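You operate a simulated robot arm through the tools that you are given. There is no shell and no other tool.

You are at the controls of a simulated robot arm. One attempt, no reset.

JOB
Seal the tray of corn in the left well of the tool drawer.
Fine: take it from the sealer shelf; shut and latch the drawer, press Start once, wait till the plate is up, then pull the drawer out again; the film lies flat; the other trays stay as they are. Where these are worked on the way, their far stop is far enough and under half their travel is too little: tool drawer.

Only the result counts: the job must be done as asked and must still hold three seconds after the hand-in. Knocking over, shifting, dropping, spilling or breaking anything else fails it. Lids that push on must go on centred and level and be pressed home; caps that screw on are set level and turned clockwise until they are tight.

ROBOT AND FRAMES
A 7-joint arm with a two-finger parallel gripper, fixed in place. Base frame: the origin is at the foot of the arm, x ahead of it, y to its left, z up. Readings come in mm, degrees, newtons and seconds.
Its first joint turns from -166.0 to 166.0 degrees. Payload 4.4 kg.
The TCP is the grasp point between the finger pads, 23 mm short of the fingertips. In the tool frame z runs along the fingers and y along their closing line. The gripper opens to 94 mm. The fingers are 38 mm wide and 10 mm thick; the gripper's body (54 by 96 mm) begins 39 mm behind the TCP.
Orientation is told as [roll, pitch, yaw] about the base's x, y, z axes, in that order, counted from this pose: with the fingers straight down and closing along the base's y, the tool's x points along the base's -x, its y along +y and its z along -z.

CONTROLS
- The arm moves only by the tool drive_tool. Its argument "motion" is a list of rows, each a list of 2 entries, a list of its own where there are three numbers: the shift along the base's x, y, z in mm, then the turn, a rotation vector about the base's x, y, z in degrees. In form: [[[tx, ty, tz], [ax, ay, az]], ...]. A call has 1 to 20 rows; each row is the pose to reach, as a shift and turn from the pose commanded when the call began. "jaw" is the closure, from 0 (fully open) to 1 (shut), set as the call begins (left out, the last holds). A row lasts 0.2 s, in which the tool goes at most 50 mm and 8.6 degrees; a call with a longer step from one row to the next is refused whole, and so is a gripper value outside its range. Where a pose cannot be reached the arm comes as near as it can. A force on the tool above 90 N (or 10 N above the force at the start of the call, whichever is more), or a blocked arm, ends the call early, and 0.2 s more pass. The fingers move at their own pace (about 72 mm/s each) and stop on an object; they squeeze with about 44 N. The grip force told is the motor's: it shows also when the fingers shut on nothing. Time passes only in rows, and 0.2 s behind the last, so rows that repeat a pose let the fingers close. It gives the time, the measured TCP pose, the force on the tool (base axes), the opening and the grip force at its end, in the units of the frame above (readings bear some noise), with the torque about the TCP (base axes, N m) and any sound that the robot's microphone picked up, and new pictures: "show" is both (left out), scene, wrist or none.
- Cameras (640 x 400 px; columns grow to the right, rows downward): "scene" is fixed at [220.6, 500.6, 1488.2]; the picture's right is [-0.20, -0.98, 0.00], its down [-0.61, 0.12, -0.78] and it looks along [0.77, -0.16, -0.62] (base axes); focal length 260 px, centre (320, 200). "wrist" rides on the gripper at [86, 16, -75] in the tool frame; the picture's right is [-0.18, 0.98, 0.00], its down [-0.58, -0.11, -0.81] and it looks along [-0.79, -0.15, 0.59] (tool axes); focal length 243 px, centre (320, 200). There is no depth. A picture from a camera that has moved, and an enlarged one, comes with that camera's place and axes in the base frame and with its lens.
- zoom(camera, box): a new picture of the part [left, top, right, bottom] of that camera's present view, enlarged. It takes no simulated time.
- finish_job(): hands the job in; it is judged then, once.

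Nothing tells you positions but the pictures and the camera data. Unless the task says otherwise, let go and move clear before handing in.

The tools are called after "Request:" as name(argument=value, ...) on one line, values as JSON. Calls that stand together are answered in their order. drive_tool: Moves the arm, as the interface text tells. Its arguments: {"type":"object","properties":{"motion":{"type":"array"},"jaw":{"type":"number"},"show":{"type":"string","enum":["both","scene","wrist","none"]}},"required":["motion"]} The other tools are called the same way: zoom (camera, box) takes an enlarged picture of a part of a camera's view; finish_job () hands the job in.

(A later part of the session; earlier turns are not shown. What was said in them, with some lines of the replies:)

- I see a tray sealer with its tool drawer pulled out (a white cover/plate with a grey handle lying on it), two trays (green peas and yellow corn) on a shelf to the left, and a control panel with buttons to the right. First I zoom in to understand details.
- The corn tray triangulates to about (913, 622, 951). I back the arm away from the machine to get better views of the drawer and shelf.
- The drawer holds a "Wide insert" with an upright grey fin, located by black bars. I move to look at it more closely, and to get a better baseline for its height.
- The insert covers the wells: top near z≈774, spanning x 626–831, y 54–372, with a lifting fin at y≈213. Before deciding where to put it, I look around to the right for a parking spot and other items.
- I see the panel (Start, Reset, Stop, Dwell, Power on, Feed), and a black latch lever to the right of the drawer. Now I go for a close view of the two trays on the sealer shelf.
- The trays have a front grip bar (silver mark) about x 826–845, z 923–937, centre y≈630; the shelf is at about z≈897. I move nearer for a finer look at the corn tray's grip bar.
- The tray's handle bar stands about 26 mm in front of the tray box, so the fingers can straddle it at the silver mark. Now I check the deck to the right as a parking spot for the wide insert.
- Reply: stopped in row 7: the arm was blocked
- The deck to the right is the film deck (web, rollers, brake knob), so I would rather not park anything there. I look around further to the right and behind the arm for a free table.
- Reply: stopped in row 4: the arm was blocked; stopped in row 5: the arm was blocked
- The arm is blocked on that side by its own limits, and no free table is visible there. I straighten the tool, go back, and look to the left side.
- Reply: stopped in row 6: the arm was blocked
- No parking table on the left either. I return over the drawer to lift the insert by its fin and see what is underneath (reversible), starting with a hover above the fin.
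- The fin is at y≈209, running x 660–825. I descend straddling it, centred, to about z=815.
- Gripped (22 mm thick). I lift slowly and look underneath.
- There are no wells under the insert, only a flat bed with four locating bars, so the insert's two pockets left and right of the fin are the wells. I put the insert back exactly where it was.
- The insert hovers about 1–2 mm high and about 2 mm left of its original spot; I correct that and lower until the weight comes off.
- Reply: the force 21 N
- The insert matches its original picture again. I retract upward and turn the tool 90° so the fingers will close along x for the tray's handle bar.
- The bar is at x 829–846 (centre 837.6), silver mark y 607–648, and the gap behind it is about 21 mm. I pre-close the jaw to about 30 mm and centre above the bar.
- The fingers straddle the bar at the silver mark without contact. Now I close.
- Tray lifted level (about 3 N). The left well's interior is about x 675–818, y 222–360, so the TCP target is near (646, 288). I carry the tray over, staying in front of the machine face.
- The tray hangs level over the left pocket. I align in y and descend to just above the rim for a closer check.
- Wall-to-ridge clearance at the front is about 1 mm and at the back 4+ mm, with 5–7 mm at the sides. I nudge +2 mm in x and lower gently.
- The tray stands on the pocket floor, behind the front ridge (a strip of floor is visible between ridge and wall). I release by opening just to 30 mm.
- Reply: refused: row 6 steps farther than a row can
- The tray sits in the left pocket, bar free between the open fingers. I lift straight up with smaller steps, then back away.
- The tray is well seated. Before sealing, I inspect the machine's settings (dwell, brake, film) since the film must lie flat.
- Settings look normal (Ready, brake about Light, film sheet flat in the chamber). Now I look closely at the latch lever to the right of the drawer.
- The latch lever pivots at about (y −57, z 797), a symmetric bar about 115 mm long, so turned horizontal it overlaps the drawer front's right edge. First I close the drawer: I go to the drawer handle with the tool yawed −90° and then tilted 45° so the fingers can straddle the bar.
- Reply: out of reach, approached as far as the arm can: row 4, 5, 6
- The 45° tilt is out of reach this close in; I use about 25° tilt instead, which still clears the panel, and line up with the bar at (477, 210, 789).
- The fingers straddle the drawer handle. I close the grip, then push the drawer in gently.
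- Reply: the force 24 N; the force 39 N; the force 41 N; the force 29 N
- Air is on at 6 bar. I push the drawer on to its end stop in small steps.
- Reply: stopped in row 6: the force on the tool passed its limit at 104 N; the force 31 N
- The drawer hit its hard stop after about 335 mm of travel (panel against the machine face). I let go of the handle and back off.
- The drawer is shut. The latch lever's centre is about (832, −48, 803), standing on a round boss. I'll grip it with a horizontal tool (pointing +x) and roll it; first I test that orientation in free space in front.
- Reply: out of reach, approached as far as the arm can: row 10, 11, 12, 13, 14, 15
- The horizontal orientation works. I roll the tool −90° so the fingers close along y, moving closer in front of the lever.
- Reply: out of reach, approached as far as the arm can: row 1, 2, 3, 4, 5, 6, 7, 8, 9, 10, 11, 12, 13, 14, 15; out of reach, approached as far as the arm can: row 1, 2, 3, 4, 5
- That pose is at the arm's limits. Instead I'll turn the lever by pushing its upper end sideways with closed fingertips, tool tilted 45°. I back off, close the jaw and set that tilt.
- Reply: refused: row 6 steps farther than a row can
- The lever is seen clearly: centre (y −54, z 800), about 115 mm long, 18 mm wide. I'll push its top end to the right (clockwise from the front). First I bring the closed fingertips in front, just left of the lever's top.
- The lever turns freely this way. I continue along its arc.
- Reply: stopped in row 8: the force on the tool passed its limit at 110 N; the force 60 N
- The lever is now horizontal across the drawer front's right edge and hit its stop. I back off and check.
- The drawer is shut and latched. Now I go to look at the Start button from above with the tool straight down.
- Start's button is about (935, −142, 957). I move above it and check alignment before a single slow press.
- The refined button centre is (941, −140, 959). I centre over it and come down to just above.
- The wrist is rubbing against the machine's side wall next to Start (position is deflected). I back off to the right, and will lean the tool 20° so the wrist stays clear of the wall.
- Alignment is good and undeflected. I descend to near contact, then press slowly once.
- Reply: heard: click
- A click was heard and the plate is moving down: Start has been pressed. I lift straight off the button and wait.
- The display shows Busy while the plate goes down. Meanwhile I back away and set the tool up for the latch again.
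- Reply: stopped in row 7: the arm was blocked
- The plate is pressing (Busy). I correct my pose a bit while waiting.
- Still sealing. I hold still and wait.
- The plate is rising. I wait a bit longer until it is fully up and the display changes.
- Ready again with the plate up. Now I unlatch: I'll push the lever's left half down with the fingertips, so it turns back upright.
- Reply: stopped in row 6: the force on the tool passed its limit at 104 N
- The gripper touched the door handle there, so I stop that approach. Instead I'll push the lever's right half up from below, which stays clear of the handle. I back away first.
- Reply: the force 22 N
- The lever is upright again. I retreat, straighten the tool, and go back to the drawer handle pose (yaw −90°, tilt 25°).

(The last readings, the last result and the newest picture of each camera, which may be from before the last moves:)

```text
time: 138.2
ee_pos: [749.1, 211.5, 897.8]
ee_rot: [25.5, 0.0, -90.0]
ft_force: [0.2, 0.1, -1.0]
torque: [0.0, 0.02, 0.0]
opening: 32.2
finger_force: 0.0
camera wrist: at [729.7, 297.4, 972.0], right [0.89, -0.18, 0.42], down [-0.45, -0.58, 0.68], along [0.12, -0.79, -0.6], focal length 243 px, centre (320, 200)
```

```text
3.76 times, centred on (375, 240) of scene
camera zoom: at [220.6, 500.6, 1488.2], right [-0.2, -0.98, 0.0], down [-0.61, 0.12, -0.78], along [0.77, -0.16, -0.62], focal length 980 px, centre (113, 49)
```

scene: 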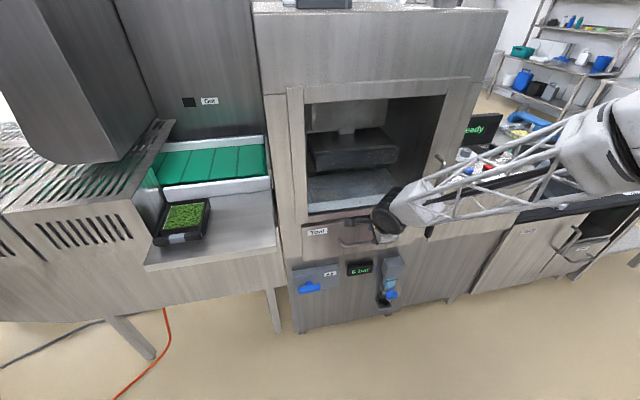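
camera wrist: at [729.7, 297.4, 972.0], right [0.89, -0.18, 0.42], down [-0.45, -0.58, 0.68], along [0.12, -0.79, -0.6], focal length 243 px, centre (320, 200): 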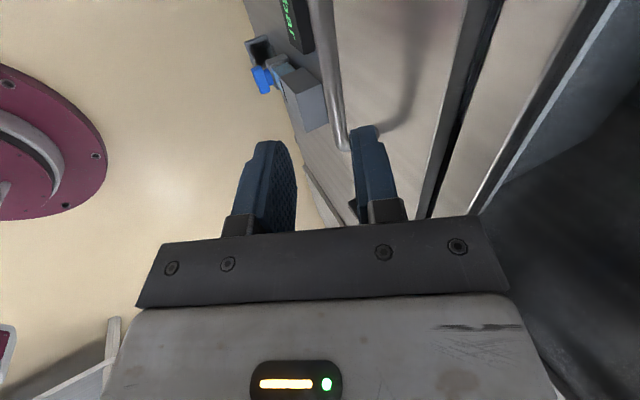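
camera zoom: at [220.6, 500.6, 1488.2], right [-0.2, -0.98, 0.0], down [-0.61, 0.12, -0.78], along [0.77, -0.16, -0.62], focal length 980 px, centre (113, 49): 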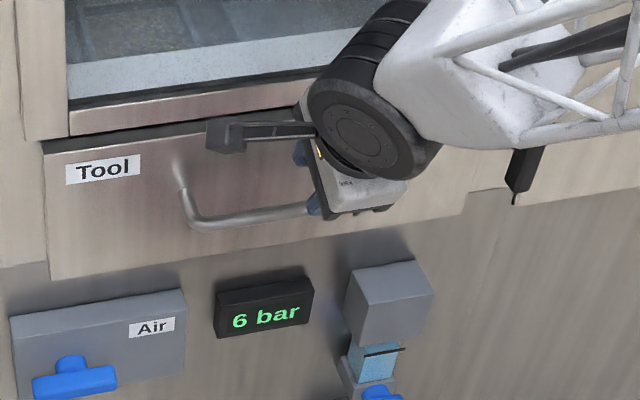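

Request:
drive_tool(motion=[[[6.3, -1.5, 3], [0, 0, 0]], [[19.2, -1.5, -24.1], [0, 0, 0]], [[32.1, -1.5, -51.2], [0, 0, 0]], [[42.9, -1.5, -73.7], [0, 0, 0]], [[51.5, -1.5, -91.8], [0, 0, 0]], [[57.1, -1.5, -103.5], [0, 0, 0]], [[59.4, -1.5, -108.3], [0, 0, 0]], [[59.4, -1.5, -108.3], [0, 0, 0]]])

Request:
zoom(camera="wrist", box=[180, 0, 460, 240])

```text
time: 140.0
ee_pos: [808.2, 207.3, 789.1]
ee_rot: [25.5, 0.1, -90.0]
ft_force: [-0.7, -0.7, 0.1]
torque: [0.0, 0.0, -0.02]
opening: 31.9
finger_force: 0.2
camera wrist: at [788.5, 294.8, 863.4], right [0.89, -0.18, 0.42], down [-0.45, -0.58, 0.68], along [0.12, -0.79, -0.6], focal length 243 px, centre (320, 200)
```

scene: 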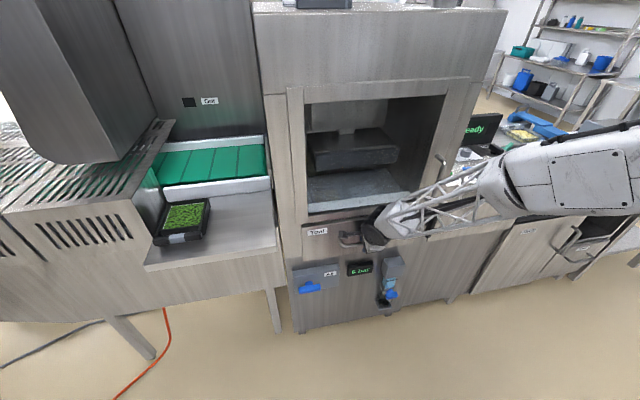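
wrist: 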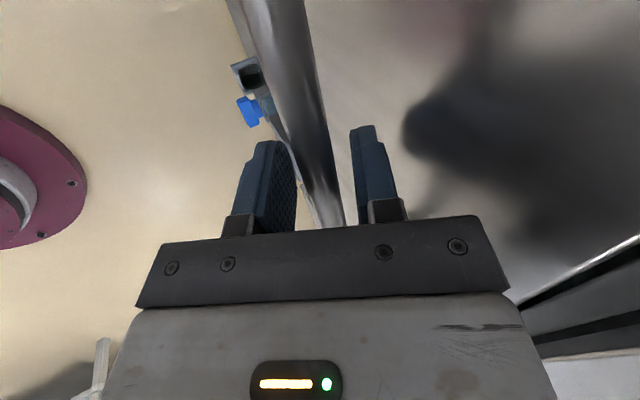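

```text
1.67 times, centred on (320, 120) of wrist
camera zoom: at [788.5, 294.8, 863.4], right [0.89, -0.18, 0.42], down [-0.45, -0.58, 0.68], along [0.12, -0.79, -0.6], focal length 404 px, centre (320, 333)
```

zoom: 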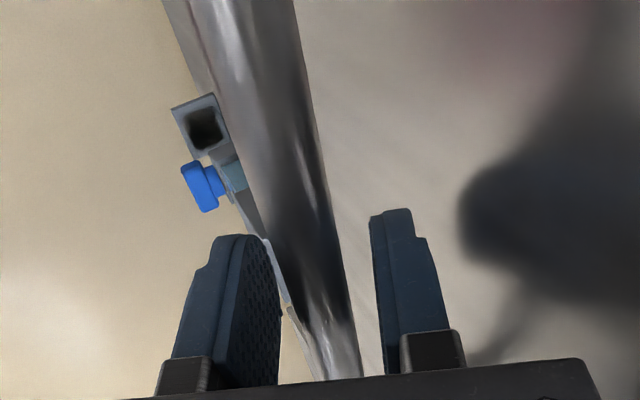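

The handle bar sits between the fingers. I close and pull the drawer out smoothly.

Request:
drive_tool(motion=[[[0, 0, 0], [0, 0, 0]], [[0, 0, 0], [0, 0, 0]], [[0, 0, 0], [0, 0, 0]]], jaw=1, show="none")

Request:
drive_tool(motion=[[[-4, 0, 0], [0, 0, 0]], [[-12, 0, 0], [0, 0, 0]], [[-24, 0, 0], [0, 0, 0]], [[-38, 0, 0], [0, 0, 0]], [[-54, 0, 0], [0, 0, 0]], [[-70, 0, 0], [0, 0, 0]]])

```text
time: 140.8
ee_pos: [808.0, 208.1, 790.6]
ee_rot: [25.5, 0.0, -90.0]
ft_force: [2.9, -1.9, 2.9]
torque: [0.25, 0.0, 0.01]
opening: 15.7
finger_force: 45.7
```

```text
time: 142.2
ee_pos: [738.6, 208.6, 790.7]
ee_rot: [25.4, 0.0, -89.9]
ft_force: [3.6, -42.3, 4.3]
torque: [-0.03, 0.01, -0.03]
opening: 15.6
finger_force: 45.2
camera wrist: at [719.8, 295.4, 863.7], right [0.89, -0.18, 0.42], down [-0.45, -0.58, 0.68], along [0.12, -0.79, -0.6], focal length 243 px, centre (320, 200)
```

scene: 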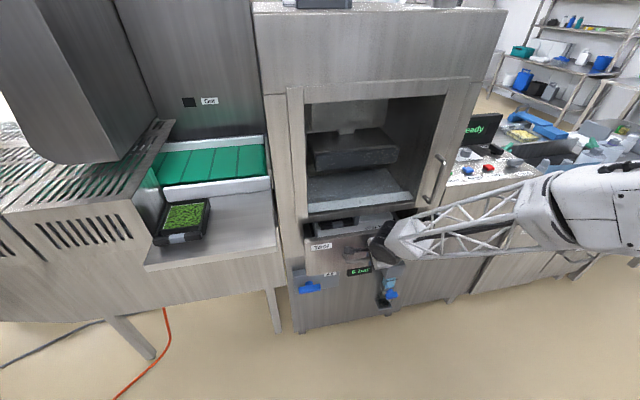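
wrist: 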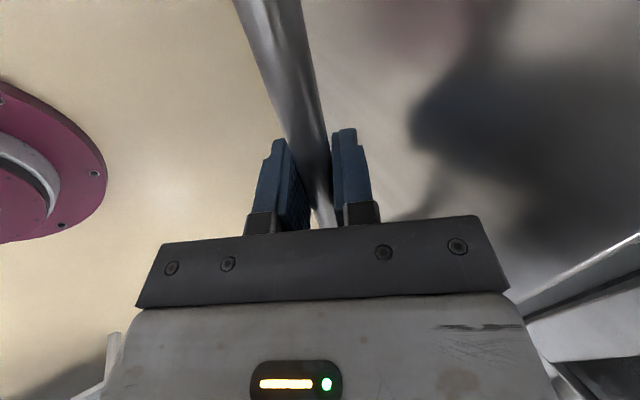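

The drawer is coming out freely. I relieve the sideways force and continue pulling.

Request:
drive_tool(motion=[[[-4, -2, 0], [0, 0, 0]], [[-14, -2.5, 0], [0, 0, 0]], [[-28, -2.5, 0], [0, 0, 0]], [[-44, -2.5, 0], [0, 0, 0]], [[-60, -2.5, 0], [0, 0, 0]], [[-76, -2.5, 0], [0, 0, 0]], [[-92, -2.5, 0], [0, 0, 0]], [[-108, -2.5, 0], [0, 0, 0]], [[-120, -2.5, 0], [0, 0, 0]]])

Request:
zoom(camera="scene", box=[290, 200, 460, 300])

```text
time: 144.2
ee_pos: [617.2, 207.4, 790.1]
ee_rot: [25.6, 0.0, -90.0]
ft_force: [2.8, 36.6, 2.6]
torque: [0.25, -0.04, 0.07]
opening: 16.1
finger_force: 44.9
camera wrist: at [598.4, 292.9, 864.2], right [0.89, -0.18, 0.42], down [-0.45, -0.58, 0.68], along [0.12, -0.79, -0.6], focal length 243 px, centre (320, 200)
```

scene: 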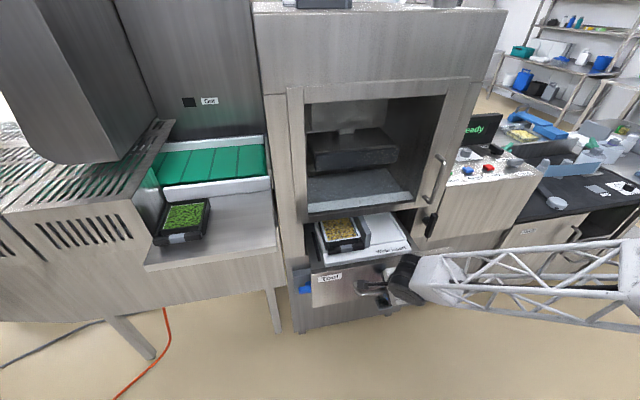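
wrist: 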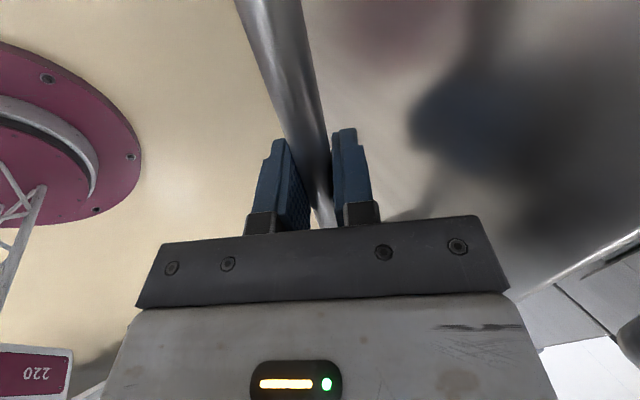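

```text
3.76 times, centred on (375, 250) of scene
camera zoom: at [220.6, 500.6, 1488.2], right [-0.2, -0.98, 0.0], down [-0.61, 0.12, -0.78], along [0.77, -0.16, -0.62], focal length 980 px, centre (113, 12)
```

zoom: 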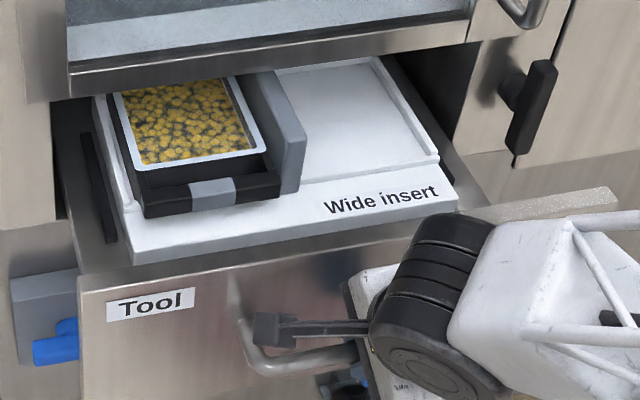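

The film lies on the tray. I continue pulling to the drawer's end position (about x=477).

Request:
drive_tool(motion=[[[-4, 1.5, 0], [0, 0, 0]], [[-14, 2, 0], [0, 0, 0]], [[-28, 2, 0], [0, 0, 0]], [[-44, 2, 0], [0, 0, 0]], [[-60, 2, 0], [0, 0, 0]], [[-76, 2, 0], [0, 0, 0]], [[-92, 2, 0], [0, 0, 0]], [[-106, 2, 0], [0, 0, 0]], [[-118, 2, 0], [0, 0, 0]], [[-126, 2, 0], [0, 0, 0]]])

Request:
zoom(camera="scene", box=[290, 210, 460, 310])

```text
time: 146.4
ee_pos: [491.6, 208.8, 790.3]
ee_rot: [25.5, 0.0, -90.0]
ft_force: [3.2, 8.9, 3.1]
torque: [0.73, -0.03, 0.22]
opening: 15.7
finger_force: 44.8
camera wrist: at [471.9, 294.5, 863.4], right [0.89, -0.18, 0.42], down [-0.45, -0.58, 0.68], along [0.12, -0.79, -0.6], focal length 243 px, centre (320, 200)
```

scene: 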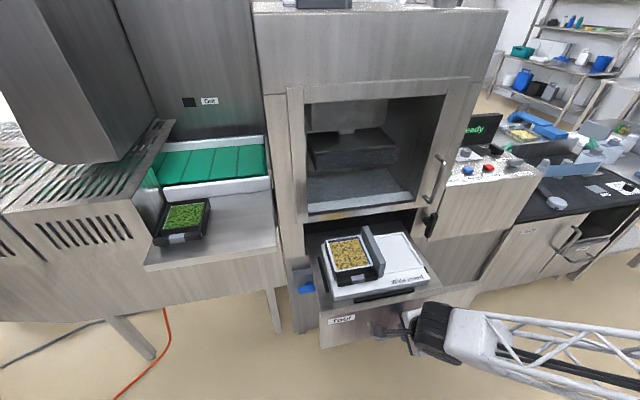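
wrist: 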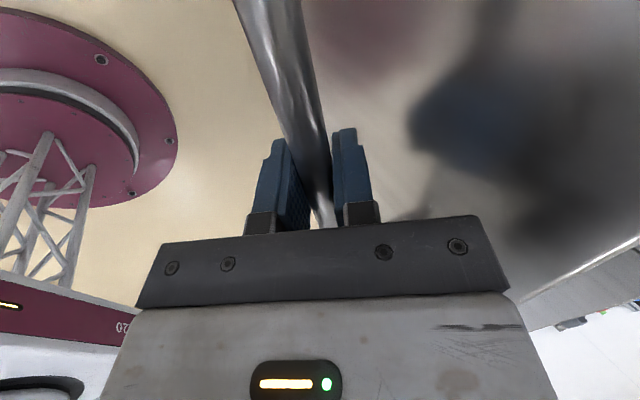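

```text
3.76 times, centred on (375, 260) of scene
camera zoom: at [220.6, 500.6, 1488.2], right [-0.2, -0.98, 0.0], down [-0.61, 0.12, -0.78], along [0.77, -0.16, -0.62], focal length 980 px, centre (113, -26)
```

zoom: 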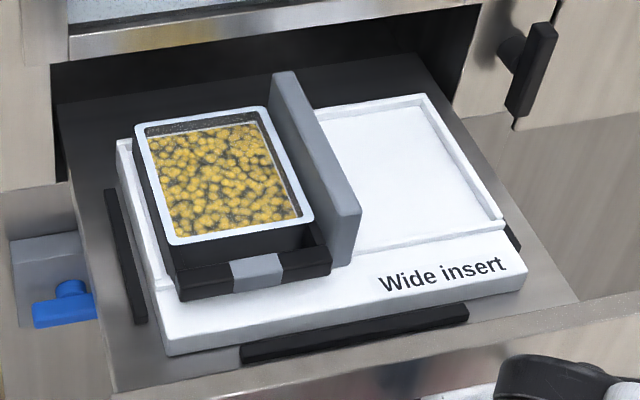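

Request:
drive_tool(motion=[[[-4, 0.4, 0], [0, 0, 0]], [[-8, 0.4, 0], [0, 0, 0]], [[-12, 0.4, 0], [0, 0, 0]], [[-14.5, 0.4, 0], [0, 0, 0]], [[-16, 0.4, 0], [0, 0, 0]]])

Request:
zoom(camera="scene", box=[280, 210, 480, 360])

```text
time: 147.6
ee_pos: [477.0, 209.0, 791.9]
ee_rot: [25.6, 0.0, -90.0]
ft_force: [65.9, -8.3, -15.1]
torque: [-0.21, 0.05, -0.03]
opening: 16.0
finger_force: 45.1
camera wrist: at [457.9, 294.8, 865.9], right [0.89, -0.18, 0.43], down [-0.45, -0.58, 0.68], along [0.12, -0.79, -0.6], focal length 243 px, centre (320, 200)
```

scene: 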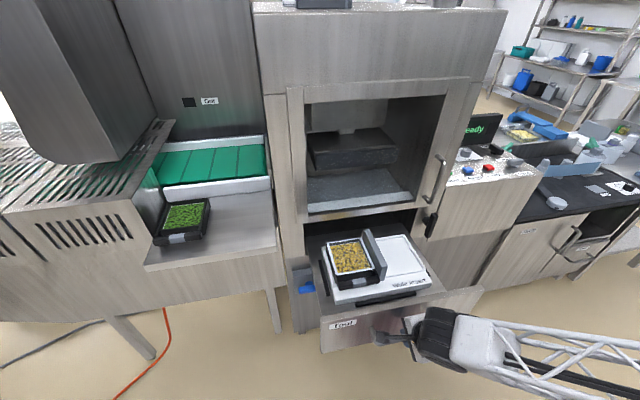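
wrist: 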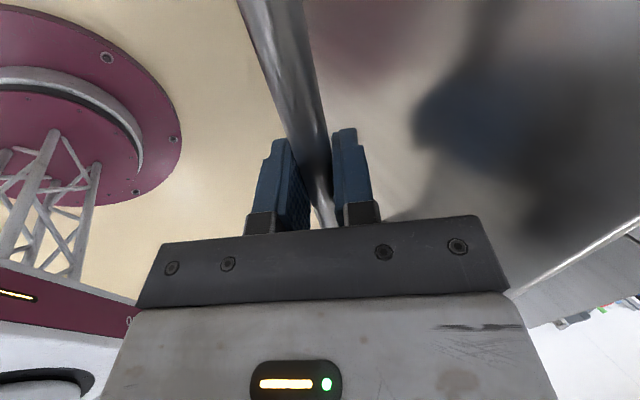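

```text
2.67 times, centred on (380, 285) of scene
camera zoom: at [220.6, 500.6, 1488.2], right [-0.2, -0.98, 0.0], down [-0.61, 0.12, -0.78], along [0.77, -0.16, -0.62], focal length 694 px, centre (160, -27)
```

zoom: 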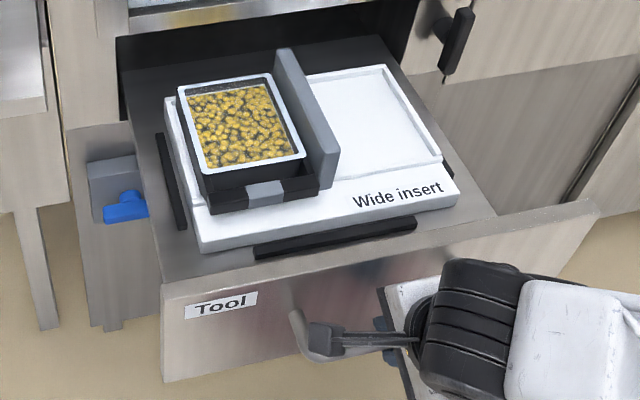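

The drawer is at its outer stop, matching its original place. I release the handle and withdraw.

Request:
drive_tool(motion=[[[2, 0, 0], [0, 0, 0]], [[2, 0, 0], [0, 0, 0]]], show="none")

Request:
drive_tool(motion=[[[0, 0, 0], [0, 0, 0]], [[0, 0, 0], [0, 0, 0]]], jaw=0.66, show="none")

Request:
drive_tool(motion=[[[-8.5, 0, 18], [0, 0, 0]], [[-17, 0, 36], [0, 0, 0]], [[-26, 0, 56], [0, 0, 0]], [[-34, 0, 90], [0, 6, 0]], [[-40, 0, 130], [0, 12, 0]], [[-45, 0, 170], [0, 18, 0]], [[-48, 0, 210], [0, 25.5, 0]], [[-48, 0, 240], [0, 25.5, 0]]])

Request:
zoom(camera="scene", box=[300, 215, 460, 315])

Request:
zoom(camera="scene", box=[315, 225, 395, 295])

```text
time: 148.2
ee_pos: [476.6, 208.3, 792.4]
ee_rot: [25.6, 0.0, -90.0]
ft_force: [-2.6, -15.9, 43.5]
torque: [-0.03, -0.09, -0.15]
opening: 15.5
finger_force: 45.3
```

```text
time: 148.8
ee_pos: [477.0, 208.2, 789.6]
ee_rot: [25.6, 0.0, -90.0]
ft_force: [-0.7, -0.7, 0.1]
torque: [-0.01, -0.02, 0.0]
opening: 32.0
finger_force: 0.0
```

```text
time: 150.6
ee_pos: [428.2, 209.6, 1030.4]
ee_rot: [0.0, 0.0, -89.9]
ft_force: [-0.2, 0.9, 0.5]
torque: [0.01, 0.02, 0.0]
opening: 32.0
finger_force: 0.0
camera wrist: at [443.9, 296.1, 1104.9], right [0.98, -0.18, 0.0], down [-0.11, -0.58, 0.81], along [-0.15, -0.79, -0.59], focal length 243 px, centre (320, 200)
```

scene: 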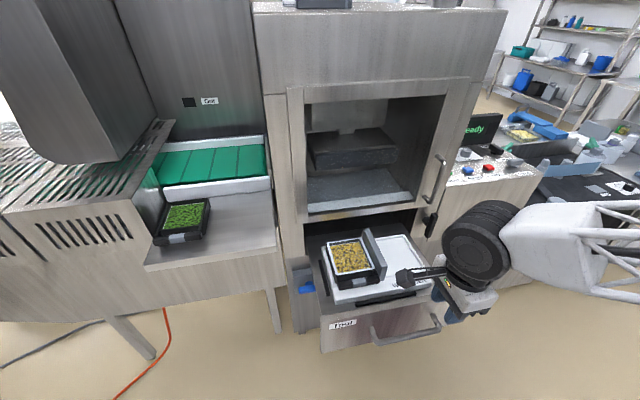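
wrist: 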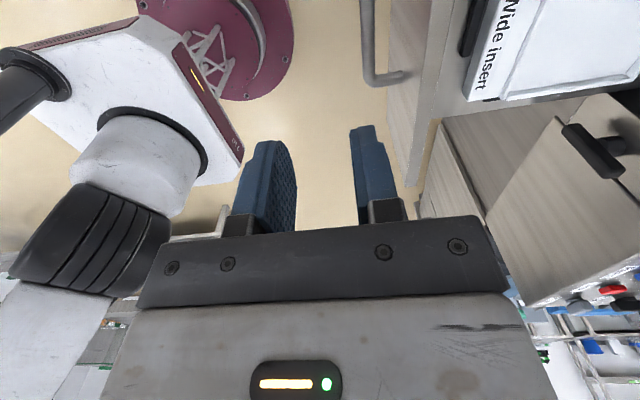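

```text
4.00 times, centred on (380, 265) of scene
camera zoom: at [220.6, 500.6, 1488.2], right [-0.2, -0.98, 0.0], down [-0.61, 0.12, -0.78], along [0.77, -0.16, -0.62], focal length 1041 px, centre (80, -60)
```

zoom: 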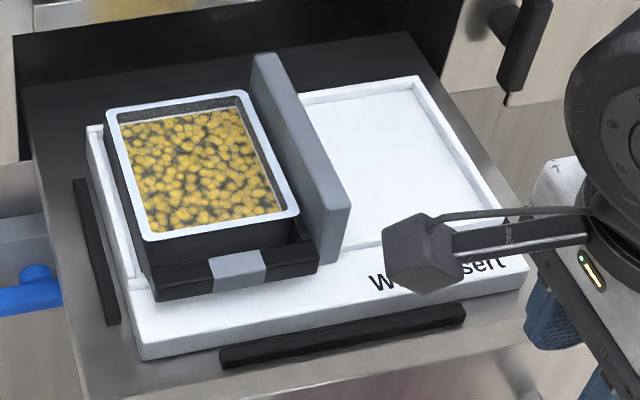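

```text
5.71 times, centred on (355, 260) of scene
camera zoom: at [220.6, 500.6, 1488.2], right [-0.2, -0.98, 0.0], down [-0.61, 0.12, -0.78], along [0.77, -0.16, -0.62], focal length 1487 px, centre (120, -143)
```

zoom: 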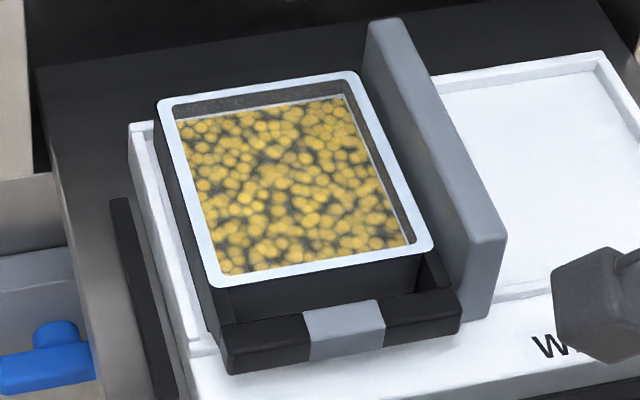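

The corn tray carries a sealed film that lies flat, the drawer is fully out, the latch is open, the insert and the peas tray are in place, and the gripper is clear. I hand the job in.

Request:
finish_job()

```text
The job is handed in.
```

I sealed the corn tray in the left well, pulled the drawer back out to its stop, and handed the job in. I don't have the verdict.

- **Sealing:** I took the tray from the sealer shelf and set it in the left pocket of the wide insert. I shut and latched the drawer, pressed Start once, and waited until the plate was up and the display read "Ready".
- **Result:** the film on the tray looks flat. I turned the latch back upright before pulling the drawer out.
- **Peas tray:** I never touched it.

Four things happened along the way that could matter to the judging:

- **Insert moved and put back:** I lifted the wide insert out once to look for wells beneath it. There were none, only a flat bed, so I set it back. The pictures match where it started.
- **Door handle bumped:** while undoing the latch, the gripper pressed against the machine's door handle at about 104 N before stopping. Nothing looks changed in the pictures.
- **Side wall rubbed:** the wrist seemed to press lightly against the machine's side wall next to Start. I backed off and leaned the tool before pressing the button.
- **Drawer stop:** when shutting the drawer, I pushed it against its inner stop at about 104 N.
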